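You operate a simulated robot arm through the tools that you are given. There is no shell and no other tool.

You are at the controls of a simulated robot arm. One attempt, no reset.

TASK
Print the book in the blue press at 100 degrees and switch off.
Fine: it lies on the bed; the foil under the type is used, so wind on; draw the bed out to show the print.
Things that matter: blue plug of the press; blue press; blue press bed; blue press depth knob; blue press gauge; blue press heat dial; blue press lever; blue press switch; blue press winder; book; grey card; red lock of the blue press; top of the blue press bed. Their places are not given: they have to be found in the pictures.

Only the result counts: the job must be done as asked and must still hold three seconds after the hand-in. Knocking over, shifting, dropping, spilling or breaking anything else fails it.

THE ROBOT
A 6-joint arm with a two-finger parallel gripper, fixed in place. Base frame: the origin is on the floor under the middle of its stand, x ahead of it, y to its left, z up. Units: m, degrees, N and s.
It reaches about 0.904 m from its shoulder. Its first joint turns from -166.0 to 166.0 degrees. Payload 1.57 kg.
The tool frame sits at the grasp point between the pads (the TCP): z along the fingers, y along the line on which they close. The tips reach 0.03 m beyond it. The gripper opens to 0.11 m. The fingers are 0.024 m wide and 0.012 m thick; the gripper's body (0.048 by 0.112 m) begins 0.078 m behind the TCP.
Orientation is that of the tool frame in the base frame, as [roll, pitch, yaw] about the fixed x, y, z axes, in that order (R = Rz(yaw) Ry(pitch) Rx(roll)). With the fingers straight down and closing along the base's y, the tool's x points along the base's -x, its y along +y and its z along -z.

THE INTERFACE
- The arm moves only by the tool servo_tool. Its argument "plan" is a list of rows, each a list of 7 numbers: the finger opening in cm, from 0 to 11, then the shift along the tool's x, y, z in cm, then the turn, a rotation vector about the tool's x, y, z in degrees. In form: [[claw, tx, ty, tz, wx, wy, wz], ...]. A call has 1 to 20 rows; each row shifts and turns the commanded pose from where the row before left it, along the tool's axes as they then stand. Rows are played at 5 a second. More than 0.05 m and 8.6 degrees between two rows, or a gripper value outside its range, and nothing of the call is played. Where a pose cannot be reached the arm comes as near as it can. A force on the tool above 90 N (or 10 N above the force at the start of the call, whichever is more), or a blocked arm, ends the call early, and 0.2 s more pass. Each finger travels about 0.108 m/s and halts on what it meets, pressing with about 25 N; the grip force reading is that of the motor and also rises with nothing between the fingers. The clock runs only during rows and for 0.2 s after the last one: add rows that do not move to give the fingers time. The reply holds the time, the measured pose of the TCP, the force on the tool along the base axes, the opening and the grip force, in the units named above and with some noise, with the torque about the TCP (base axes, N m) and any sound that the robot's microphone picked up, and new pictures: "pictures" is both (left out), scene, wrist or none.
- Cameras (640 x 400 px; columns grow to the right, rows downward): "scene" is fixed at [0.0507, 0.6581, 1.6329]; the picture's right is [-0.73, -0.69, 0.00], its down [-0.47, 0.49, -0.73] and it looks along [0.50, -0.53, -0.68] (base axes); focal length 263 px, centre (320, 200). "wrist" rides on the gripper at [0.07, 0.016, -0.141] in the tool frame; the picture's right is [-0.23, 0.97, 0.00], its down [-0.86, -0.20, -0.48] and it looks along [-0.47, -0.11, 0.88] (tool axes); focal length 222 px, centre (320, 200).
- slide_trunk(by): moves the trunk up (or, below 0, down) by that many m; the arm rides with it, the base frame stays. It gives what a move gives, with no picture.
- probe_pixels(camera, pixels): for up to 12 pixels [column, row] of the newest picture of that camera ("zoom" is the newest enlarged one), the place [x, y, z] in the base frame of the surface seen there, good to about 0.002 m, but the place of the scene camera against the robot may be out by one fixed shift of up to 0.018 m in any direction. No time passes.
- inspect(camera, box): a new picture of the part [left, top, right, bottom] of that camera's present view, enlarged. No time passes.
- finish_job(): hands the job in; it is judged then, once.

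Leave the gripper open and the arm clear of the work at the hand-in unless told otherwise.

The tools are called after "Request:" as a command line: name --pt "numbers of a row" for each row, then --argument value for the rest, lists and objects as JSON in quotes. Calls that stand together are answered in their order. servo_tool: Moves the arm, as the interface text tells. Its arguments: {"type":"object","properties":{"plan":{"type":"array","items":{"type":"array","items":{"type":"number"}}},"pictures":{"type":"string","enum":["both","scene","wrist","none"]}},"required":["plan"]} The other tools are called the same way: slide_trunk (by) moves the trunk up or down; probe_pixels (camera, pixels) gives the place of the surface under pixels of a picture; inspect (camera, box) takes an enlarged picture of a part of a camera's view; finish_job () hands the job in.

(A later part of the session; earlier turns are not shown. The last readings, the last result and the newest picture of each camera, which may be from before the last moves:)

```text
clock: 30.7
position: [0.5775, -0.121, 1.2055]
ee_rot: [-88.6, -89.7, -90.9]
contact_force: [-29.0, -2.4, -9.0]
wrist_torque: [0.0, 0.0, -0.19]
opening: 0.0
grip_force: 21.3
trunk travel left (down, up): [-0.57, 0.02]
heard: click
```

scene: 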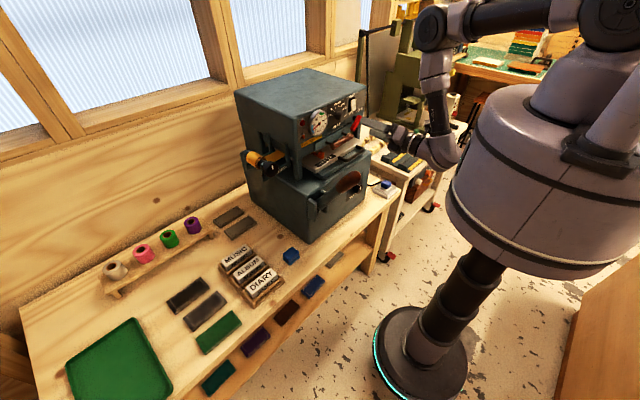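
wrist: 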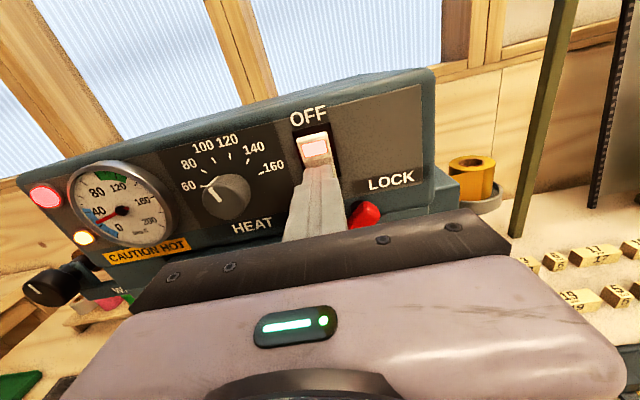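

Click heard; red lamp, orange lamp and rocker light up – the press has power and is heating. I back off, go up and left above the lever to view the winder.

Request:
servo_tool --pt "0 0 0 -4 0 0 0" --pt "0 0 0 -4 0 0 0" --pt "0 0 0 -3 0 0 0" --pt "0 4 0 0 0 0 0" --pt "0 3.5 0 0 0 0 0" --pt "0 0 -4 0 0 0 0" --pt "0 0 -4 0 0 0 0" --pt "0 0 -4 0 0 0 0" --pt "0 0 -4 0 0 0 0" --pt "0 0 -4 0 0 0 0" --pt "0 0 0 0 0 0 0" --pictures "both"

```text
clock: 33.1
position: [0.5001, 0.0659, 1.2819]
ee_rot: [-83.7, -89.5, -95.9]
contact_force: [0.1, -0.3, 0.0]
wrist_torque: [0.03, -0.01, -0.02]
opening: 0.0
grip_force: 21.5
out of reach, approached as far as the arm can: row 7, 8
trunk travel left (down, up): [-0.57, 0.02]
```

scene: 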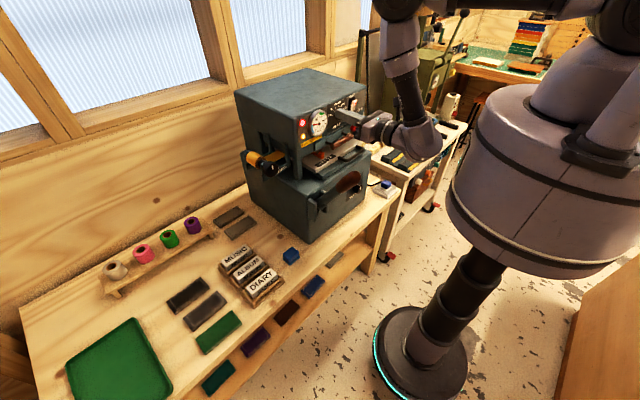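
wrist: 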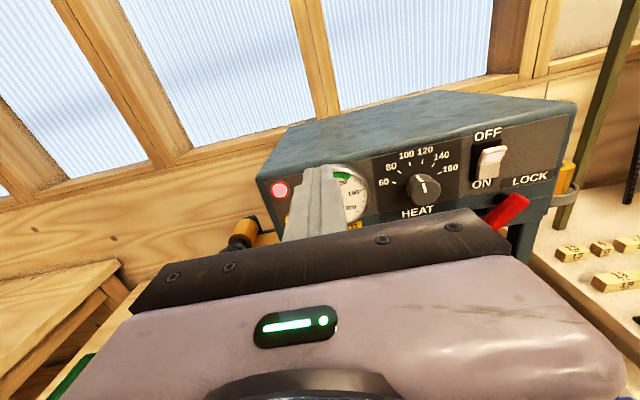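

I check the dial once more from this angle, and look at the winder at (238,245).

Request:
inspect --camera "wrist" --box '[365, 130, 475, 220]'

Request:
inspect --camera "wrist" --box '[200, 170, 330, 270]'

Request:
inspect --camera "scene" --box '[235, 130, 335, 210]'

```text
4.44 times, centred on (420, 175) of wrist
```

zoom: 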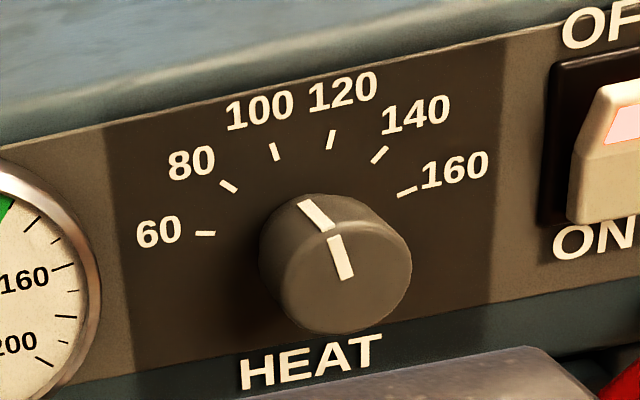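

```text
4.00 times, centred on (265, 220) of wrist
```

zoom: 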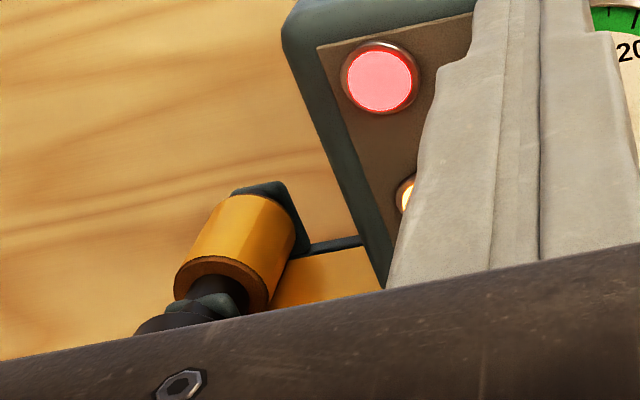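

```text
5.00 times, centred on (285, 170) of scene
```

zoom: 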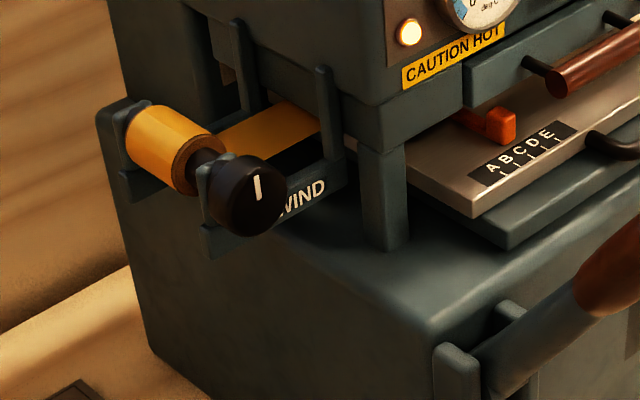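

The dial line is parallel to the 100 tick (both about -20.6°): set at 100. Now I probe the winder, foil strip and lever in the scene zoom.

Request:
probe_pixels --camera "zoom" --pixels '[[262, 188], [245, 160], [280, 215], [215, 200], [155, 130], [190, 160], [265, 130], [240, 140], [310, 115], [230, 225], [270, 165], [295, 150]]'

Request:
inspect --camera "scene" --box '[240, 140, 300, 190]'

Request:
probe_pixels --camera "scene" --pixels '[[350, 176], [340, 190], [330, 202], [322, 210], [355, 180], [357, 186], [316, 228], [325, 200]]'

```text
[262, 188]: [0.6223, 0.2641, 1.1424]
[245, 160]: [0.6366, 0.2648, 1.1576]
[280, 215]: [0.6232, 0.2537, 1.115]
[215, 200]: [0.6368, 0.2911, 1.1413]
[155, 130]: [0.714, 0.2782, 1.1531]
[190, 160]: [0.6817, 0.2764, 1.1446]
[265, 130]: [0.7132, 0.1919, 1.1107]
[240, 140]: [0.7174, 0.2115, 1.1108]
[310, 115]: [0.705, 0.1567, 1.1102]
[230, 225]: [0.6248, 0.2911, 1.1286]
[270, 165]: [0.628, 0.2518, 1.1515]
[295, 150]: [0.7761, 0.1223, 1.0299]
```

```text
8.00 times, centred on (270, 165) of scene
```

zoom: 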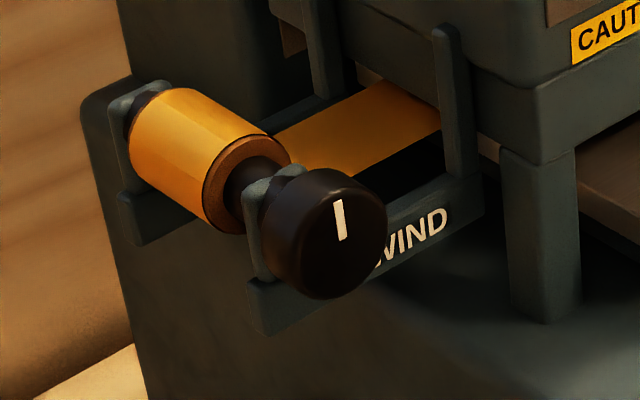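

```text
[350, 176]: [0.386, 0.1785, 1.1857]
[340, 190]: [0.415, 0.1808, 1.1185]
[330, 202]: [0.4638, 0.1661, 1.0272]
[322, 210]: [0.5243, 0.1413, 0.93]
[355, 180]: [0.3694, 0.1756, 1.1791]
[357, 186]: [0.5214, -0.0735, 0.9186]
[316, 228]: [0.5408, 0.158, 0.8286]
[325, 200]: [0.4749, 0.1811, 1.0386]
```

The foil joins the take-up roll at its underside (strip z≈1.105, roll centre z≈1.136), so winding on is clockwise seen from the front. The winder knob is at about y 0.2525, z 1.136, face x 0.623; the lever grip reaches y≈0.17. I move left above the lever first, fingers opening to 8 cm.

Request:
servo_tool --pt "8 0 -4 0 0 0 0" --pt "8 0 -4 0 0 0 0" --pt "8 0 -4 0 0 0 0" --pt "8 0 -4 0 0 0 0" --pt "8 0 -2.7 0 0 0 0" --pt "8 0 0 0 0 0 0" --pictures "both"

```text
clock: 34.5
position: [0.5005, 0.1613, 1.2825]
ee_rot: [-27.4, -89.4, -151.1]
contact_force: [0.1, -0.4, -0.8]
wrist_torque: [-0.02, 0.0, -0.03]
opening: 0.0798
grip_force: 0.1
out of reach, approached as far as the arm can: row 3, 4, 5
trunk travel left (down, up): [-0.57, 0.02]
```

scene: 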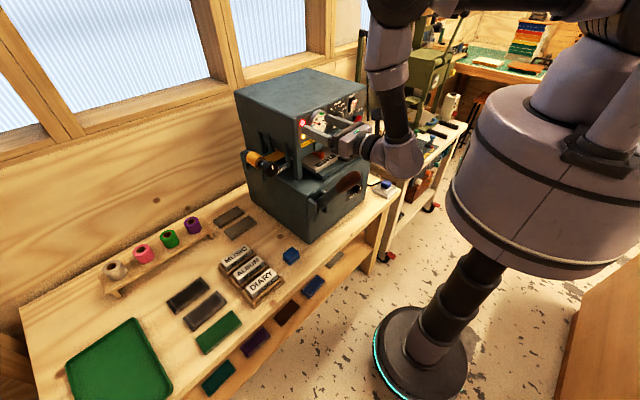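
wrist: 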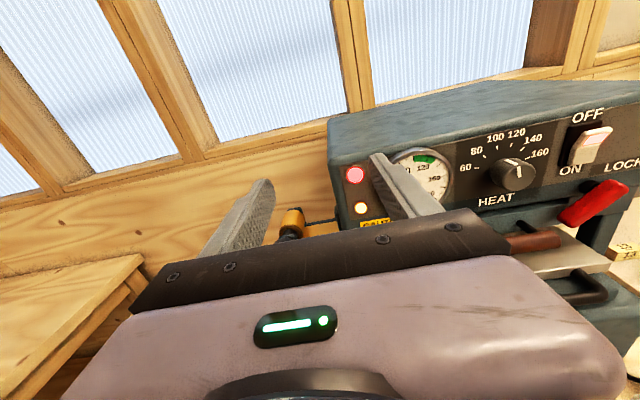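

The arm is too folded at this reach. I move 5 cm forward (tips stay short of the panel) and then continue left.

Request:
servo_tool --pt "8 0 0 2.5 0 0 0" --pt "8 0 0 2.5 0 0 0" --pt "8 0 -3 0 0 0 0" --pt "8 0 -3 0 0 0 0" --pt "8 0 -3 0 0 0 0" --pt "8 0 0 0 0 0 0" --pictures "wrist"

```text
clock: 35.9
position: [0.5433, 0.1599, 1.2812]
ee_rot: [-28.7, -89.5, -149.8]
contact_force: [0.1, -0.5, 0.9]
wrist_torque: [0.02, 0.05, 0.0]
opening: 0.0801
grip_force: 0.2
out of reach, approached as far as the arm can: row 1, 2, 3, 4, 5
trunk travel left (down, up): [-0.57, 0.02]
```

wrist: 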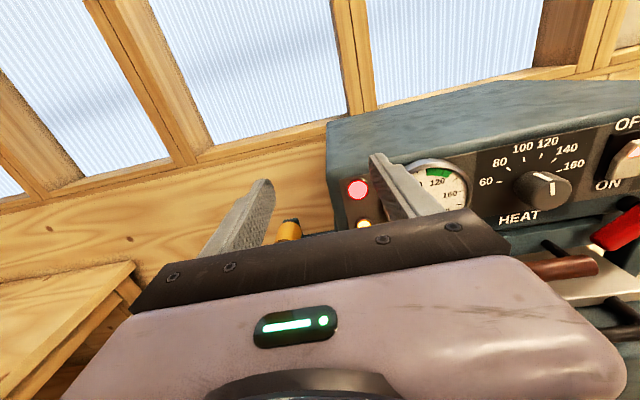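

I cannot get further left with level fingers (a wrist limit, it seems). I will instead take the winder knob from above. I probe the bracket round the winder in a fresh scene zoom to know what room the fingers have.

Request:
inspect --camera "scene" --box '[240, 135, 310, 195]'

Request:
probe_pixels --camera "zoom" --pixels '[[410, 235], [470, 200], [260, 250], [455, 100], [340, 220], [310, 190], [370, 190], [330, 280], [300, 250], [275, 300], [200, 130], [320, 40]]'

```text
6.67 times, centred on (275, 165) of scene
```

zoom: 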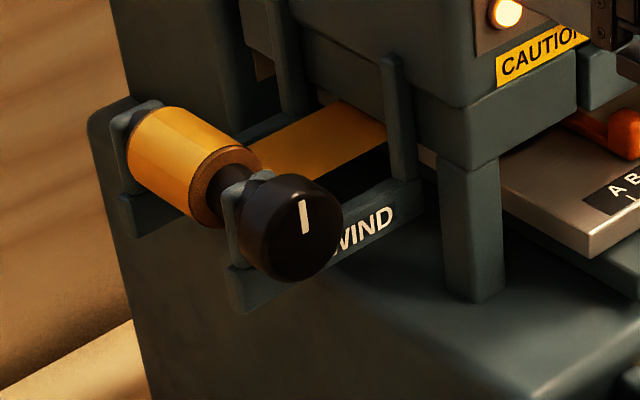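

```text
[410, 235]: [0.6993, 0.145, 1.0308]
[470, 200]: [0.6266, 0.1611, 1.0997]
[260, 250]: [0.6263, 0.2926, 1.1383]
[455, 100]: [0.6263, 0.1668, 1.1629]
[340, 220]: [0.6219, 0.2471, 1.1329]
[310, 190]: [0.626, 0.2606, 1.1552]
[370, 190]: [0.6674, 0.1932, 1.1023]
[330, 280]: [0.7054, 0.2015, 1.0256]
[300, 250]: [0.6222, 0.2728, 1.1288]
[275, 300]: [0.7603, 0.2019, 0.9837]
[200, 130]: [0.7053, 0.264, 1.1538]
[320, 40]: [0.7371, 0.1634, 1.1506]
```

Request:
probe_pixels --camera "zoom" --pixels '[[375, 228], [345, 245], [265, 295], [233, 220], [235, 190], [262, 180], [250, 240], [300, 235], [325, 215], [290, 180], [345, 275], [402, 130]]'

Request:
probe_pixels --camera "scene" --pixels '[[261, 165], [284, 160], [283, 176], [267, 177], [275, 175], [246, 150]]'

```text
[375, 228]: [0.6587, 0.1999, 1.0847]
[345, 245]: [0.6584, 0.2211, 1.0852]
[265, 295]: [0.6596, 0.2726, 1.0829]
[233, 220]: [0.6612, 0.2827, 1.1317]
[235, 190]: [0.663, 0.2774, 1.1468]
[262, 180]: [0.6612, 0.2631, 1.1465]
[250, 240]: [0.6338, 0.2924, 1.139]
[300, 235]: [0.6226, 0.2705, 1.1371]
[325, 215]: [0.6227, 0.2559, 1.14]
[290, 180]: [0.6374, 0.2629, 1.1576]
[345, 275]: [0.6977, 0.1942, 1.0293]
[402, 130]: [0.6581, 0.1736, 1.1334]
```

```text
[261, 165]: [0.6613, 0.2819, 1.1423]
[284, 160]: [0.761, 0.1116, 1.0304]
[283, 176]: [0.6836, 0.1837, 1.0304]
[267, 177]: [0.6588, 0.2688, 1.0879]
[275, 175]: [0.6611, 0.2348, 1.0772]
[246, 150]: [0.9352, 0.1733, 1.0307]
```

The bracket plate is at x≈0.659, the knob between x 0.6225 and ~0.652, so there is room for the fingers from above. I tilt the hand back to pointing straight down here and then turn it half round to its first orientation.

Request:
servo_tool --pt "8 2 0 0 0 -8.5 0" --pt "8 2 0 0 0 -8.5 0" --pt "8 1 0 0 0 -8.5 0" --pt "8 0 0 0 0 -8.5 0" --pt "8 0 0 0 0 -8.5 0" --pt "8 0 0 0 0 -8.5 0" --pt "8 0 0 0 0 -8.5 0" --pt "8 0 0 0 0 -8.5 0" --pt "8 0 0 0 0 -8.5 0" --pt "8 0 0 0 0 -8.5 0" --pt "8 0 0 0 0 -5 0" --pt "8 0 0 0 0 0 0" --pictures "none"

Request:
servo_tool --pt "8 0 0 0 0 0 -8.5" --pt "8 0 0 0 0 0 -8.5" --pt "8 0 0 0 0 0 -8.5" --pt "8 0 0 0 0 0 -8.5" --pt "8 0 0 0 0 0 -8.5" --pt "8 0 0 0 0 0 -8.5" --pt "8 0 0 0 0 0 -8.5" --pt "8 0 0 0 0 0 -8.5" --pt "8 0 0 0 0 0 -8.5" --pt "8 0 0 0 0 0 -8.5" --pt "8 0 0 0 0 0 -8.5" --pt "8 0 0 0 0 0 -8.5" --pt "8 0 0 0 0 0 -8.5" --pt "8 0 0 0 0 0 -8.5" --pt "8 0 0 0 0 0 -8.5" --pt "8 0 0 0 0 0 -8.5" --pt "8 0 0 0 0 0 -8.5" --pt "8 0 0 0 0 0 -8.5" --pt "8 0 0 0 0 0 -8.5" --pt "8 0 0 0 0 0 -8.5" --pictures "both"

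```text
clock: 38.5
position: [0.5333, 0.0054, 1.3068]
ee_rot: [-174.9, -22.0, 0.4]
contact_force: [0.7, 0.4, 0.4]
wrist_torque: [0.01, 0.02, 0.01]
opening: 0.0801
grip_force: 0.0
out of reach, approached as far as the arm can: row 1, 2, 3, 4, 5, 6, 7, 9, 10, 11
trunk travel left (down, up): [-0.57, 0.02]
```

```text
clock: 42.7
position: [0.5319, 0.0036, 1.3054]
ee_rot: [171.1, 20.9, 169.8]
contact_force: [-0.2, 0.4, -0.5]
wrist_torque: [0.0, 0.01, -0.01]
opening: 0.08
grip_force: 0.1
trunk travel left (down, up): [-0.57, 0.02]
```

scene: 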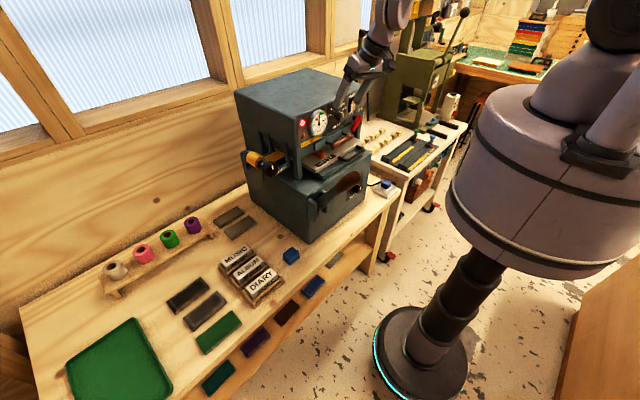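
wrist: 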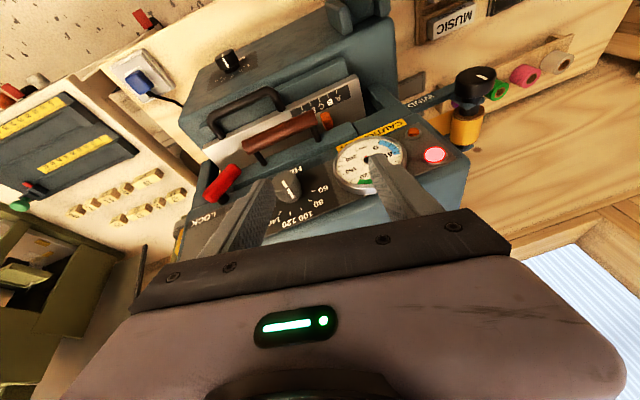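

The arm drifted back to y≈0 in the process but kept clear. I look at the gauge now.

Request:
inspect --camera "scene" --box '[290, 95, 340, 145]'

Request:
inspect --camera "wrist" --box '[320, 50, 520, 200]'

Request:
probe_pixels --camera "wrist" --pixels '[[475, 78], [459, 82], [490, 75], [475, 95], [468, 105], [467, 127], [430, 100], [485, 72], [478, 68], [455, 78], [496, 73], [476, 88]]'

```text
8.00 times, centred on (315, 120) of scene
```

zoom: 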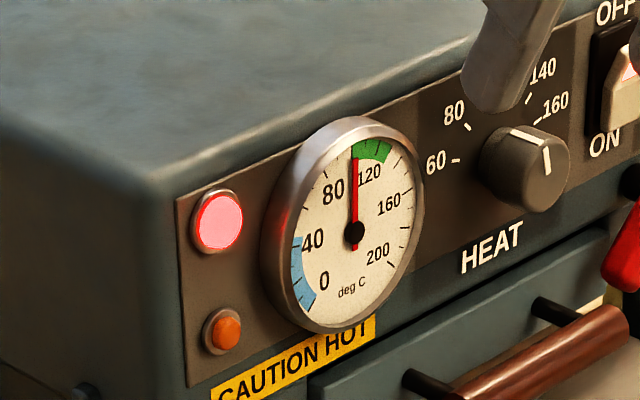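

```text
2.67 times, centred on (420, 125) of wrist
```

zoom: 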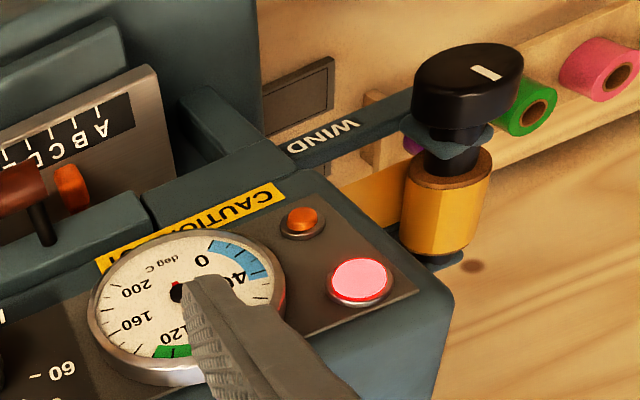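

```text
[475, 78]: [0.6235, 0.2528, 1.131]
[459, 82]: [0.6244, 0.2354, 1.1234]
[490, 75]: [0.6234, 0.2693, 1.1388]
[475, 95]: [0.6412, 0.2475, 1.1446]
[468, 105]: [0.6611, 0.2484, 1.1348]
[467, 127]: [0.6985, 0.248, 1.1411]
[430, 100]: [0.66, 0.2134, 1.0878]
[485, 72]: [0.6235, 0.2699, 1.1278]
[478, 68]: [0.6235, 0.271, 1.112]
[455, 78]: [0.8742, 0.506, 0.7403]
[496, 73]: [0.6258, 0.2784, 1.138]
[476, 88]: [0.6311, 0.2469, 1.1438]
```

The gauge already reads about 100 and the thermostat lamp has gone out – heating is quick. Now to the winder: knob centre about (y 0.253, z 1.125), radius 0.027. I straighten the hand to point down, and move left at z≈1.30 (above everything).

Request:
servo_tool --pt "8 0 0 0 2.31 7.2 -2.82" --pt "8 0 0 0 2.31 7.2 -2.82" --pt "8 0 0 0 2.31 7.2 -2.82" --pt "8 0 0 0 0 0 0" --pt "8 0 4 0 0 0 0" --pt "8 0 4 0 0 0 0" --pt "8 0 4 0 0 0 0" --pt "8 0 4 0 0 0 0" --pt "8 0 4 0 0 0 0" --pt "8 0 4 0 0 0 0" --pt "8 0 0.9 0 0 0 0" --pt "8 0 0 0 0 0 0" --pictures "wrist"

```text
clock: 45.3
position: [0.5368, 0.2598, 1.3155]
ee_rot: [177.5, 3.0, 179.3]
contact_force: [0.3, 0.4, -0.8]
wrist_torque: [-0.02, -0.04, -0.01]
opening: 0.0802
grip_force: 0.0
out of reach, approached as far as the arm can: row 1
trunk travel left (down, up): [-0.57, 0.02]
```

wrist: 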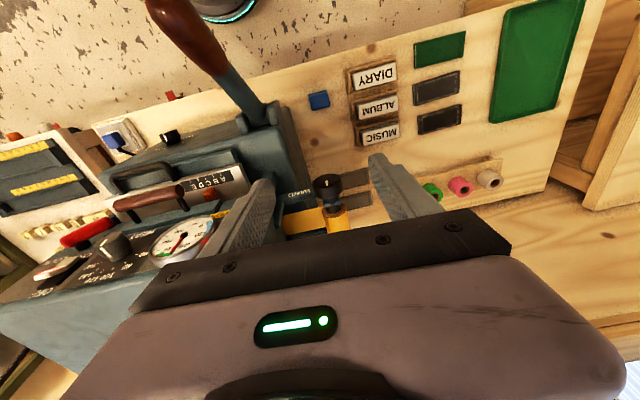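

The winder knob is seen at (327,187). I probe and zoom to refine its centre and the foil state.

Request:
inspect --camera "wrist" --box '[270, 160, 380, 240]'

Request:
inspect --camera "wrist" --box '[130, 200, 240, 270]'

```text
5.00 times, centred on (325, 200) of wrist
```

zoom: 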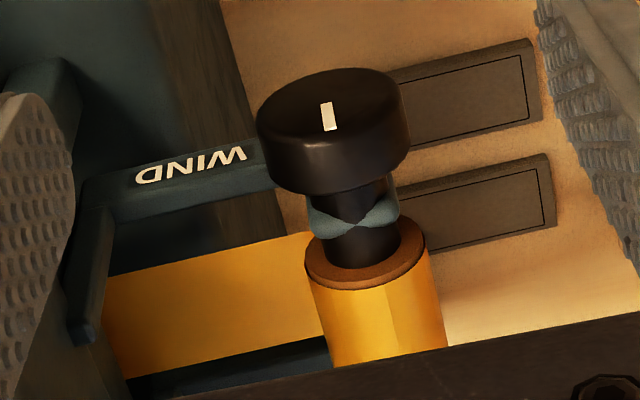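

```text
5.71 times, centred on (185, 235) of wrist
```

zoom: 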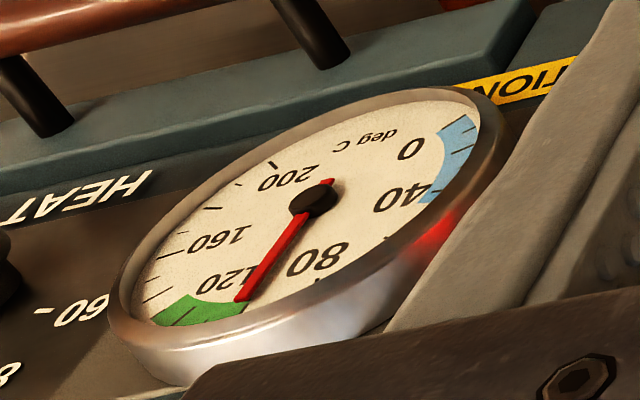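

Request:
probe_pixels --camera "wrist" --pixels '[[326, 182], [313.5, 184], [341.5, 181], [326, 174.5], [328, 190], [328, 196], [316, 190], [340, 188], [330, 215], [335, 225], [300, 215], [290, 195]]'

```text
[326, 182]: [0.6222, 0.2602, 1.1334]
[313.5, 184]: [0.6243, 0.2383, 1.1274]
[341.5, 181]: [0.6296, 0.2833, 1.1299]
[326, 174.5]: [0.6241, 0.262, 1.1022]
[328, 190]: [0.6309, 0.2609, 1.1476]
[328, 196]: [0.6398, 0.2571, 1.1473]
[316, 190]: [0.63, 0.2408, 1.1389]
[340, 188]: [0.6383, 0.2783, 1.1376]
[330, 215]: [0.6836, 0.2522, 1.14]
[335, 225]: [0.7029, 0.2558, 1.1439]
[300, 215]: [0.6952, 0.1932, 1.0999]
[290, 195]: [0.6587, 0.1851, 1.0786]
```

Knob centre ≈ (0.636, 0.258, 1.125), radius ≈ 0.024; gauge still ≈100. To have reach for swinging the hand about the knob, I go up 8 cm and lower the trunk back 0.17 m.

Request:
servo_tool --pt "8 0 0 -4 2.5 0 0" --pt "8 0 0 -4 0 3 0" --pt "8 0 0 0 0 0 0" --pictures "none"

Request:
slide_trunk --by -0.17

```text
clock: 46.1
position: [0.5301, 0.2584, 1.3979]
ee_rot: [-179.9, 0.0, 179.4]
contact_force: [-0.2, 0.5, 0.5]
wrist_torque: [0.04, 0.03, 0.03]
opening: 0.0799
grip_force: 0.1
trunk travel left (down, up): [-0.57, 0.02]
```

```text
clock: 48.0
position: [0.5327, 0.2581, 1.227]
ee_rot: [-179.8, 0.1, 179.3]
contact_force: [0.3, 1.0, 0.8]
wrist_torque: [-0.01, -0.01, 0.01]
opening: 0.08
grip_force: 0.0
trunk travel left (down, up): [-0.4, 0.19]
```

Hand pointing down at (0.533, 0.258, 1.227). I move forward over the knob, lean the hand 42.5° to the left and shift so that the knob lies straight ahead of the fingers, 10 cm away.

Request:
servo_tool --pt "8 -3.5 0 0 0 0 0" --pt "8 -3.5 0 0 0 0 0" --pt "8 -3.3 0 0 0 0 0" --pt "8 0 0 0 8.5 0 0" --pt "8 0 0 0 8.5 0 0" --pt "8 0 0 0 8.5 0 0" --pt "8 0 0 0 8.5 0 0" --pt "8 0 0 0 8.5 0 0" --pt "8 0 3.45 -1.24 0 0 0" --pt "8 0 3.45 -1.24 0 0 0" --pt "8 0 0 0 0 0 0" --pictures "both"

```text
clock: 50.4
position: [0.5349, 0.2731, 1.1866]
ee_rot: [-140.7, 0.2, 179.1]
contact_force: [1.2, -0.8, -1.4]
wrist_torque: [0.04, 0.01, -0.02]
opening: 0.0798
grip_force: 0.1
out of reach, approached as far as the arm can: row 4, 5, 6, 7, 8, 9, 10
trunk travel left (down, up): [-0.4, 0.19]
```

scene: 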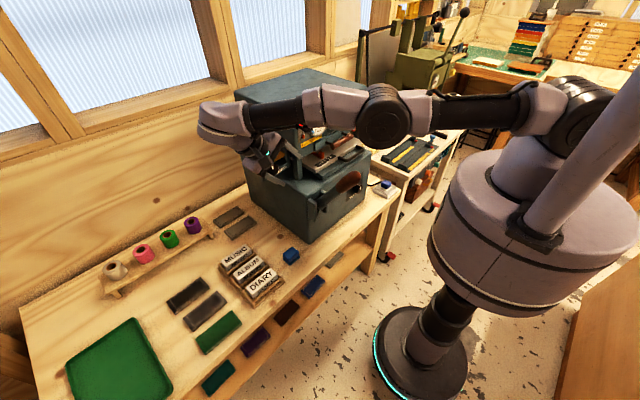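
wrist: 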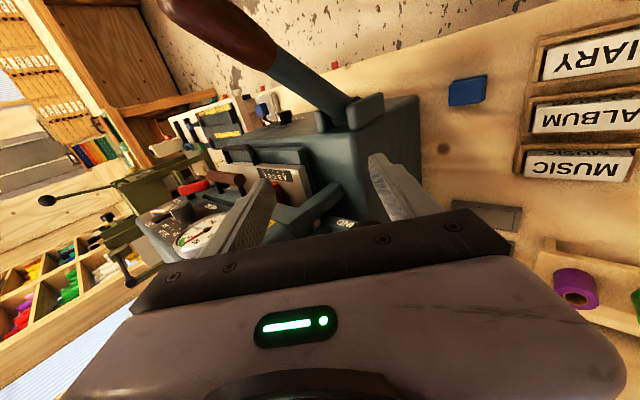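

The arm is at full stretch when leaning left so far out. Better: come at the knob from front-above at ~50° tilt, which keeps the wrist close, and swing about the knob's axis. I first undo the lean and pull back a little, then tilt forward 51°.

Request:
servo_tool --pt "8 2 0 0 -8 0 0" --pt "8 2 0 0 -8 0 0" --pt "8 2 0 0 -8 0 0" --pt "8 0 0 0 -8 0 0" --pt "8 0 0 0 -7.3 0 0" --pt "8 0 0 0 0 0 0" --pt "8 0 0 -3 0 0 0" --pt "8 0 0 0 0 0 0" --pictures "none"

```text
clock: 52.2
position: [0.4751, 0.2728, 1.2169]
ee_rot: [-179.7, 0.1, 179.2]
contact_force: [0.4, 0.4, -0.2]
wrist_torque: [0.02, -0.01, -0.01]
opening: 0.08
grip_force: 0.1
trunk travel left (down, up): [-0.4, 0.19]
```

Now the forward tilt of 51°.

Request:
servo_tool --pt "8 0 0 0 0 -8.5 0" --pt "8 0 0 0 0 -8.5 0" --pt "8 0 0 0 0 -8.5 0" --pt "8 0 0 0 0 -8.5 0" --pt "8 0 0 0 0 -8.5 0" --pt "8 0 0 0 0 -8.5 0" --pt "8 0 0 0 0 0 0" --pictures "both"

```text
clock: 53.8
position: [0.4752, 0.2721, 1.217]
ee_rot: [-179.6, 51.1, 179.4]
contact_force: [0.8, -0.6, 0.0]
wrist_torque: [0.01, 0.0, 0.01]
opening: 0.0799
grip_force: 0.0
trunk travel left (down, up): [-0.4, 0.19]
```

scene: 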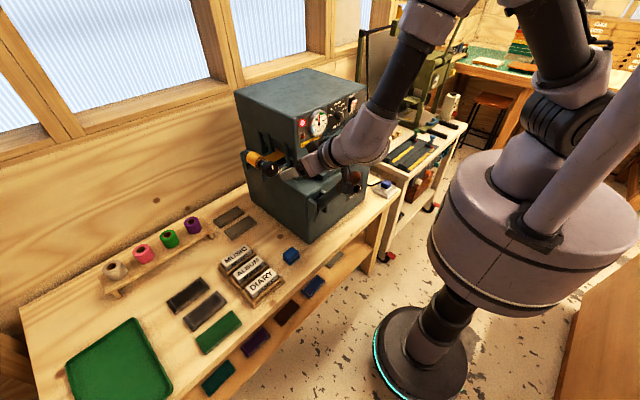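
wrist: 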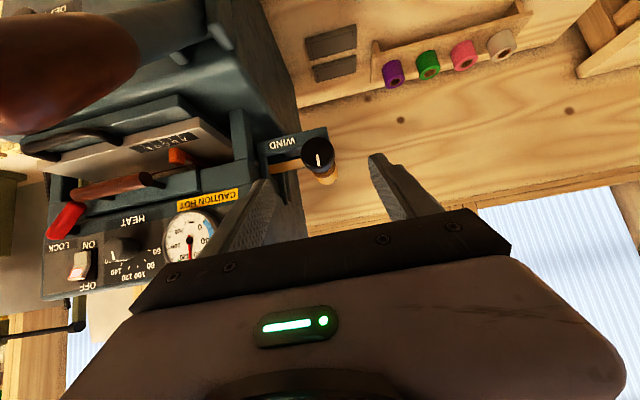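

This pose is well within reach. From here I try levelling the fingers fully (39° more) – a level hand in line with the knob would let me turn the winder with the wrist alone.

Request:
servo_tool --pt "8 0 0 0 0 -8.5 0" --pt "8 0 0 0 0 -8.5 0" --pt "8 0 0 0 0 -8.5 0" --pt "8 0 0 0 0 -8.5 0" --pt "8 0 0 0 0 0 0" --pictures "both"

```text
clock: 55.0
position: [0.475, 0.2717, 1.2161]
ee_rot: [-177.4, 85.1, -178.2]
contact_force: [-0.2, 0.4, -0.2]
wrist_torque: [-0.01, 0.0, -0.01]
opening: 0.0798
grip_force: 0.1
trunk travel left (down, up): [-0.4, 0.19]
```

scene: 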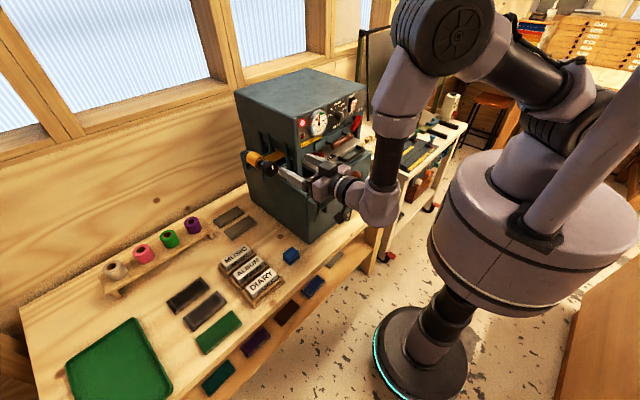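
wrist: 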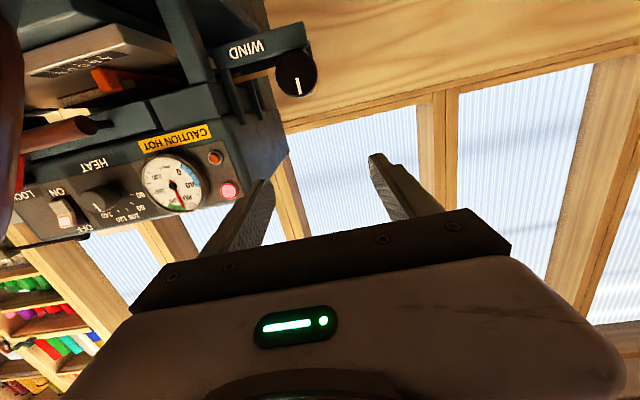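

Level at y≈0.27 works with this trunk height, with 2.5 cm to spare beside the lever. Camera is underneath now. I level the last 5°, shift to y 0.258 and go down to the knob's height, z 1.125.

Request:
servo_tool --pt "8 0 0 0 0 -4.9 0" --pt "8 0 -1.4 0 0 0 0" --pt "8 3 0 0 0 0 0" --pt "8 3 0 0 0 0 0" --pt "8 3 0 0 0 0 0" --pt "8 0 0 0 0 0 0" --pictures "both"

```text
clock: 56.4
position: [0.4737, 0.2616, 1.125]
ee_rot: [-127.9, 89.7, -129.2]
contact_force: [0.3, 0.5, 0.9]
wrist_torque: [0.01, 0.03, 0.02]
opening: 0.0803
grip_force: 0.1
out of reach, approached as far as the arm can: row 5
trunk travel left (down, up): [-0.4, 0.19]
```

scene: 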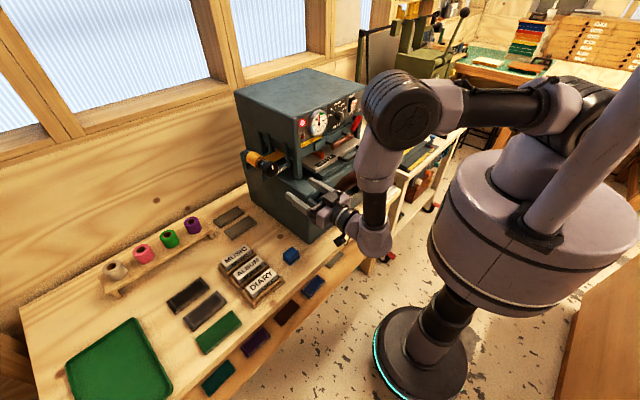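
wrist: 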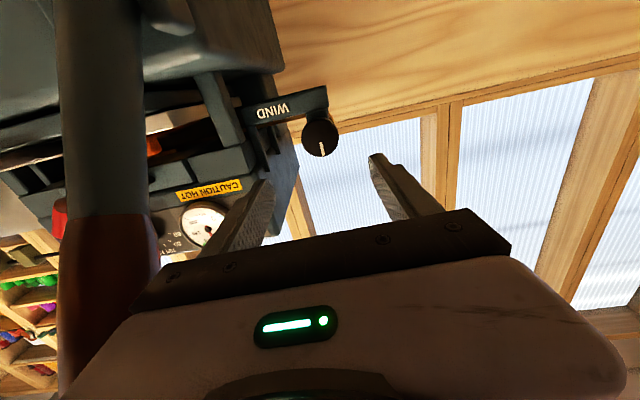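

I zoom on the knob from this pose and probe its rim to centre on it.

Request:
inspect --camera "wrist" --box '[280, 90, 370, 170]'

Request:
probe_pixels --camera "wrist" --pixels '[[320, 137], [306, 138], [335, 137], [320, 122], [321, 152], [310, 128], [331, 147], [310, 148], [331, 127], [290, 110]]'

```text
5.00 times, centred on (325, 130) of wrist
```

zoom: 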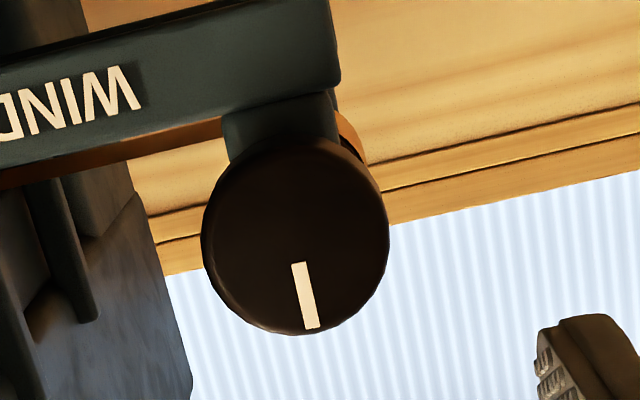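

```text
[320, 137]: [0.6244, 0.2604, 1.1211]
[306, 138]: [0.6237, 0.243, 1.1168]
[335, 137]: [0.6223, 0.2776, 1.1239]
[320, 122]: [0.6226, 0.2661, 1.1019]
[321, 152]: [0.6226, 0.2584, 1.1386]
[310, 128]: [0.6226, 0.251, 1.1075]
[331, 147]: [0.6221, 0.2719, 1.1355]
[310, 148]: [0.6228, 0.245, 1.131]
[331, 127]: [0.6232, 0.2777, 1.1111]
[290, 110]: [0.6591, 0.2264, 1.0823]
```

Knob centre (y 0.260, z 1.1215), 0.044 m across, its mark straight up. I move in with the fingers 8 cm open to TCP x ≈ 0.62.

Request:
servo_tool --pt "8 0.35 0.2 3.6 0 0 0" --pt "8 0 0 3.6 0 0 0" --pt "8 0 0 3.6 0 0 0" --pt "8 0 0 3.0 0 0 0" --pt "8 0 0 0 0 0 0" --pictures "both"

```text
clock: 57.6
position: [0.5942, 0.3052, 1.1258]
ee_rot: [-111.3, 89.6, -112.6]
contact_force: [-44.2, 0.5, -6.4]
wrist_torque: [0.31, -0.08, -1.85]
opening: 0.0807
grip_force: 0.6
out of reach, approached as far as the arm can: row 1, 2, 3, 4
trunk travel left (down, up): [-0.4, 0.19]
```

scene: 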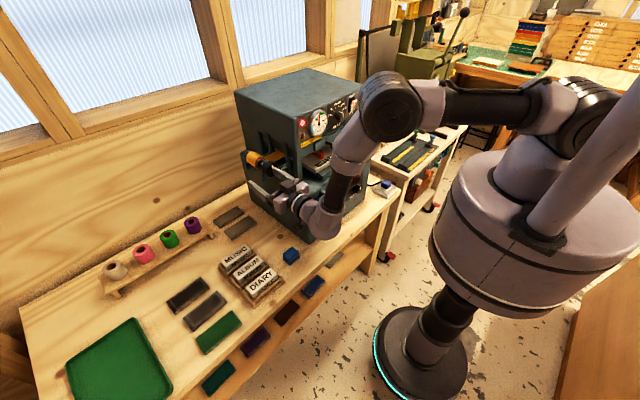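
wrist: 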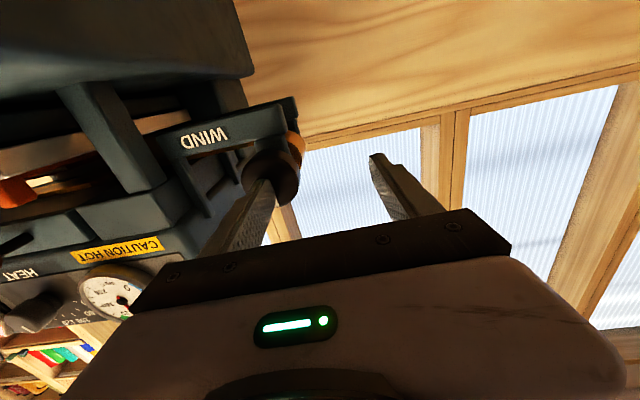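

The arm could not hold y=0.26 while going forward level; it slid left and the right fingertip touched the knob face (44 N). I back straight off at once.

Request:
servo_tool --pt "8 0 0 -3 0 0 0" --pt "8 0 0 -3 0 0 0" --pt "8 0 0 -3 0 0 0" --pt "8 0 0 0 0 0 0" --pictures "both"

```text
clock: 58.6
position: [0.5084, 0.3051, 1.1246]
ee_rot: [-97.2, 89.8, -98.0]
contact_force: [0.1, 0.5, -0.2]
wrist_torque: [-0.03, -0.01, 0.0]
opening: 0.0801
grip_force: 0.1
trunk travel left (down, up): [-0.4, 0.19]
```

scene: 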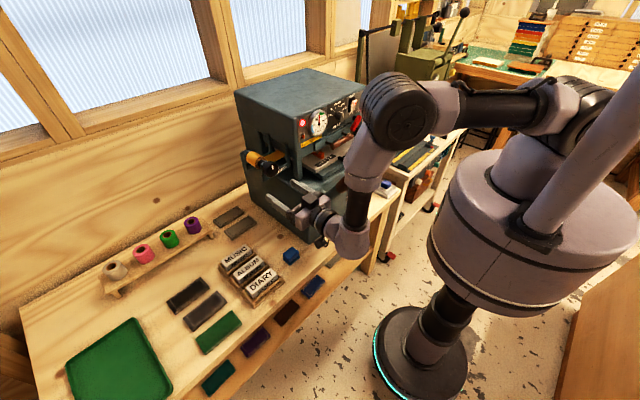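
wrist: 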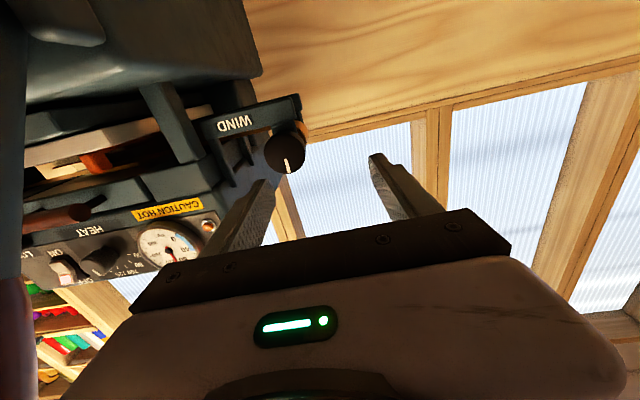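

Clear again. I try yawing the hand 12° (coming in slightly from the left, further from the lever), which should relieve the wrist limit, and line up 11 cm before the knob.

Request:
servo_tool --pt "8 0 0 0 6 0 0" --pt "8 0 0 0 6 0 0" --pt "8 0.3 -1.1 0.4 0 0 0" --pt "8 0 -1.1 0.4 0 0 0" --pt "8 0 0 0 0 0 0" --pictures "wrist"

```text
clock: 59.8
position: [0.51, 0.2818, 1.1227]
ee_rot: [-79.7, 89.8, -92.5]
contact_force: [1.3, 0.0, -0.2]
wrist_torque: [0.02, 0.0, 0.0]
opening: 0.08
grip_force: 0.0
trunk travel left (down, up): [-0.4, 0.19]
```

wrist: 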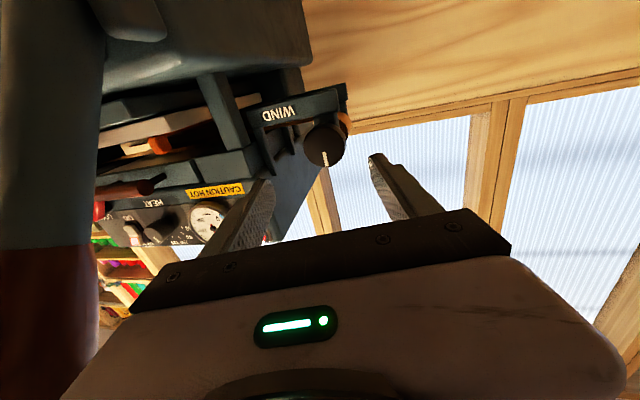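

Reached without complaint (yaw about -12.8°). I go in along the fingers, first 7 cm.

Request:
servo_tool --pt "8 0.1 0.15 3.5 0 0 0" --pt "8 0 0.15 3.5 0 0 0" --pt "8 0 0 0 0 0 0" --pictures "wrist"

```text
clock: 60.6
position: [0.5779, 0.2684, 1.1203]
ee_rot: [-80.0, 89.6, -92.8]
contact_force: [-0.2, -0.3, -0.1]
wrist_torque: [-0.02, 0.0, 0.01]
opening: 0.0801
grip_force: 0.1
trunk travel left (down, up): [-0.4, 0.19]
```

wrist: 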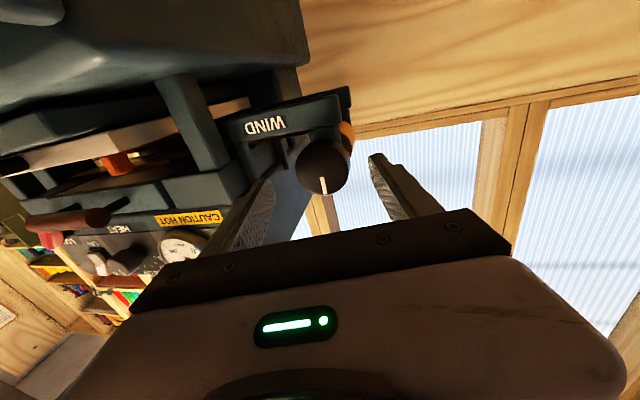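

Tips are just short of the knob and centred on it (knob at (322,167)). I go the last 4 cm in with 6.5 cm opening, then swing -40° about the knob axis without gripping.

Request:
servo_tool --pt "6.5 -0.1 0.05 2.0 0 0 0" --pt "6.5 0 0 1.9 0 0 0" --pt "6.5 0 0 0 0 0 0" --pictures "both"

```text
clock: 61.4
position: [0.6169, 0.2607, 1.1228]
ee_rot: [-80.1, 89.7, -92.9]
contact_force: [0.6, -0.8, 0.2]
wrist_torque: [-0.05, 0.04, 0.03]
opening: 0.0653
grip_force: 0.1
trunk travel left (down, up): [-0.4, 0.19]
```

scene: 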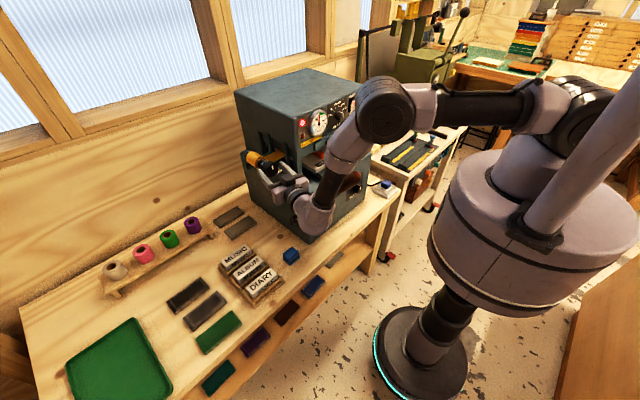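
wrist: 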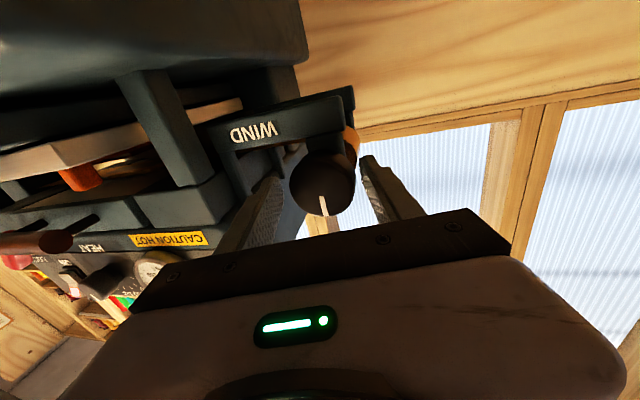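

In place, no contact. Swing -40° about the knob axis, then close on the knob.

Request:
servo_tool --pt "6.5 0 0 0 0 -1.77 -7.8" --pt "6.5 0 0 0 0 -1.77 -7.8" --pt "6.5 0 0 0 0 -1.77 -7.8" --pt "6.5 0 0 0 0 -1.77 -7.8" --pt "6.5 0 0 0 0 -1.77 -7.8" --pt "6.5 0 0 0 0 0 0" --pt "3 0 0 0 0 0 0" --pt "3 0 0 0 0 0 0" --pt "3 0 0 0 0 0 0" --pictures "wrist"

```text
clock: 63.4
position: [0.6193, 0.2635, 1.1205]
ee_rot: [-77.7, 49.6, -90.3]
contact_force: [0.6, 8.8, -12.1]
wrist_torque: [-0.01, 0.49, 1.45]
opening: 0.0525
grip_force: 44.9
trunk travel left (down, up): [-0.4, 0.19]
```

wrist: 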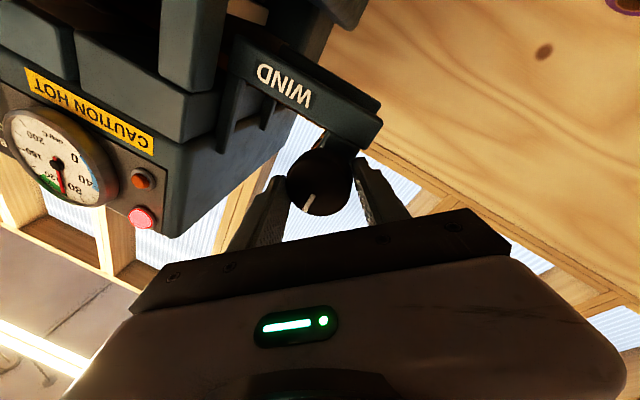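

Gripped (0.052 m because of the slant). Now wind clockwise 40° first and check the mark moves.

Request:
servo_tool --pt "3 0 0 0 0 1.77 7.8" --pt "3 0 0 0 0 1.77 7.8" --pt "3 0 0 0 0 1.77 7.8" --pt "3 0 0 0 0 1.77 7.8" --pt "3 0 0 0 0 1.77 7.8" --pt "3 0 0 0 0 0 0" --pictures "wrist"

```text
clock: 64.8
position: [0.6187, 0.2641, 1.1227]
ee_rot: [-46.0, 89.8, -58.8]
contact_force: [5.6, 21.6, 9.1]
wrist_torque: [0.0, 0.28, 1.01]
opening: 0.0528
grip_force: 44.6
trunk travel left (down, up): [-0.4, 0.19]
```

wrist: 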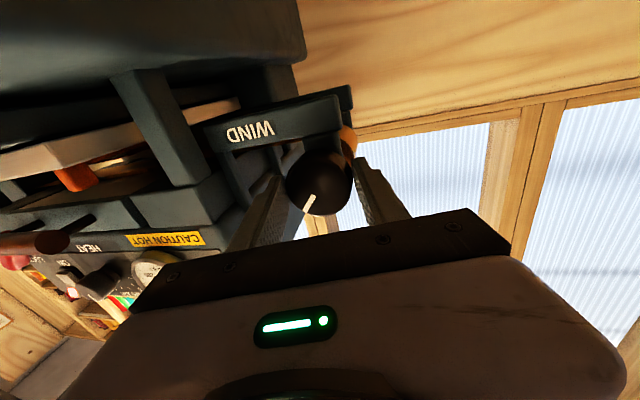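

The knob follows the hand (mark now 40° clockwise). I continue another 48°.

Request:
servo_tool --pt "3 0 0 0 0 1.77 7.8" --pt "3 0 0 0 0 1.77 7.8" --pt "3 0 0 0 0 1.77 7.8" --pt "3 0 0 0 0 1.77 7.8" --pt "3 0 0 0 0 1.77 7.8" --pt "3 0 0 0 0 1.77 7.8" --pt "3 0 0 0 0 0 0" --pictures "both"

```text
clock: 66.2
position: [0.6388, 0.3044, 1.1133]
ee_rot: [104.6, 49.6, 87.5]
contact_force: [-63.2, -20.7, -14.0]
wrist_torque: [-1.07, 2.38, -2.0]
opening: 0.0684
grip_force: 20.9
out of reach, approached as far as the arm can: row 5, 6
trunk travel left (down, up): [-0.4, 0.19]
stopped in row 6: the force on the tool passed its limit at 217 N (the readings are from after the stop); the commanded pose is now the measured one
```

scene: 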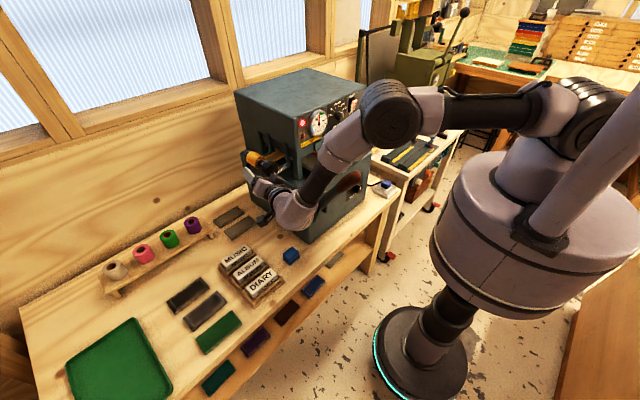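
wrist: 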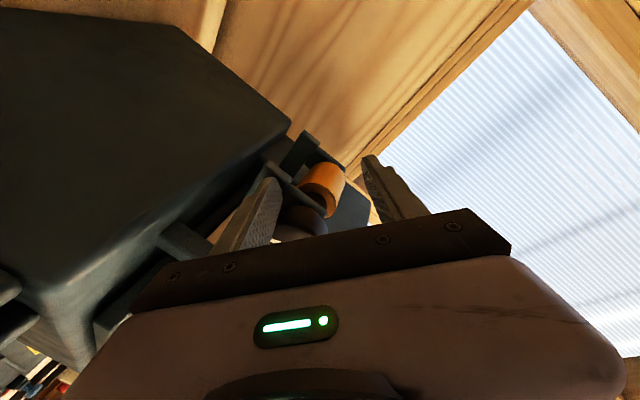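

The last part ran out of reach and the hand slipped off the knob with a force spike. I open a little and back off along the fingers right away.

Request:
servo_tool --pt "8 0 0 -0.5 0 0 0" --pt "8 0 0 -1.5 0 0 0" --pt "8 0 0 -3 0 0 0" --pt "8 0 0 -3 0 0 0" --pt "8 0 0 -3 0 0 0" --pt "8 0 0 0 0 0 0" --pictures "both"

```text
clock: 67.6
position: [0.5488, 0.3497, 1.135]
ee_rot: [104.6, 49.4, 87.5]
contact_force: [0.1, 0.0, 1.2]
wrist_torque: [0.0, -0.05, 0.0]
opening: 0.0801
grip_force: 0.0
out of reach, approached as far as the arm can: row 3, 4, 5
trunk travel left (down, up): [-0.4, 0.19]
```

scene: 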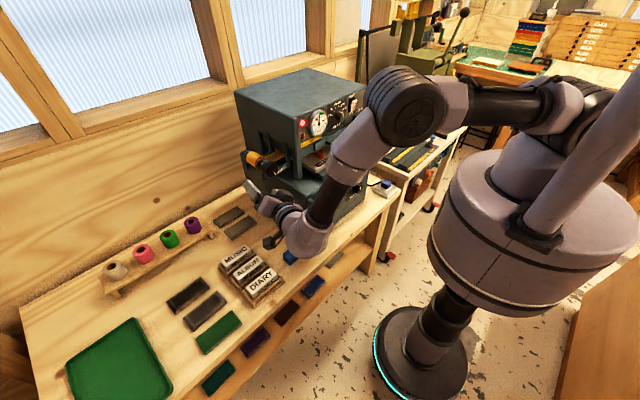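
wrist: 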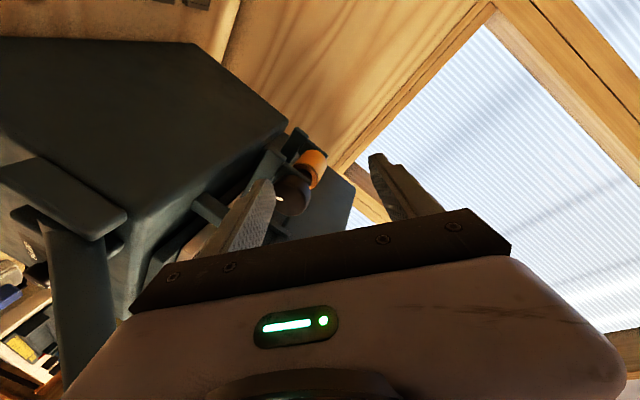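

Free of contact. I inspect the winder, the foil and the press for any displacement.

Request:
inspect --camera "scene" --box '[230, 125, 330, 205]'

Request:
inspect --camera "scene" --box '[225, 60, 385, 180]'

Request:
inspect --camera "wrist" --box '[230, 120, 370, 240]'

```text
5.00 times, centred on (280, 165) of scene
```

zoom: 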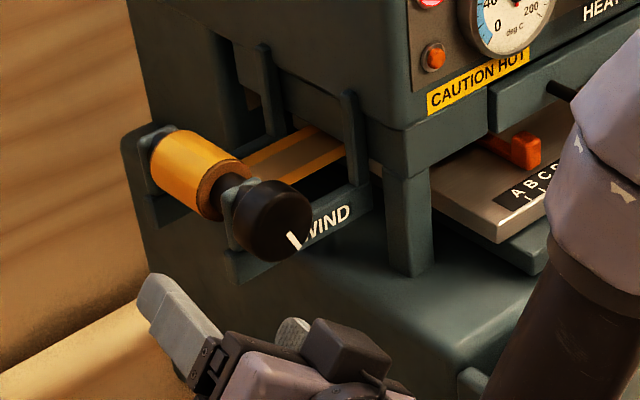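

```text
3.33 times, centred on (305, 120) of scene
```

zoom: 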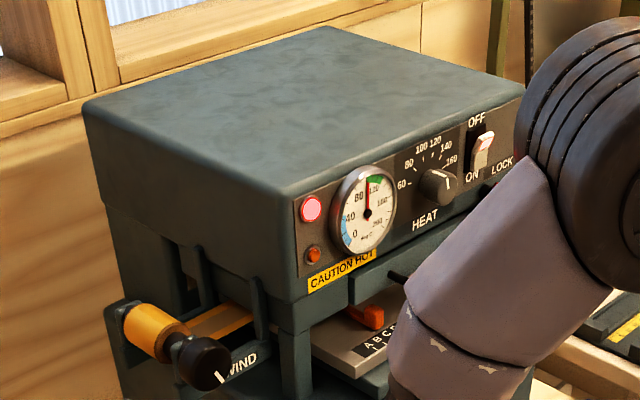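

```text
3.33 times, centred on (300, 180) of wrist
```

zoom: 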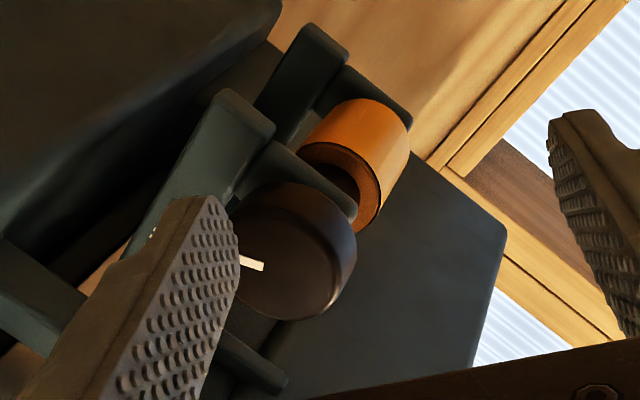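

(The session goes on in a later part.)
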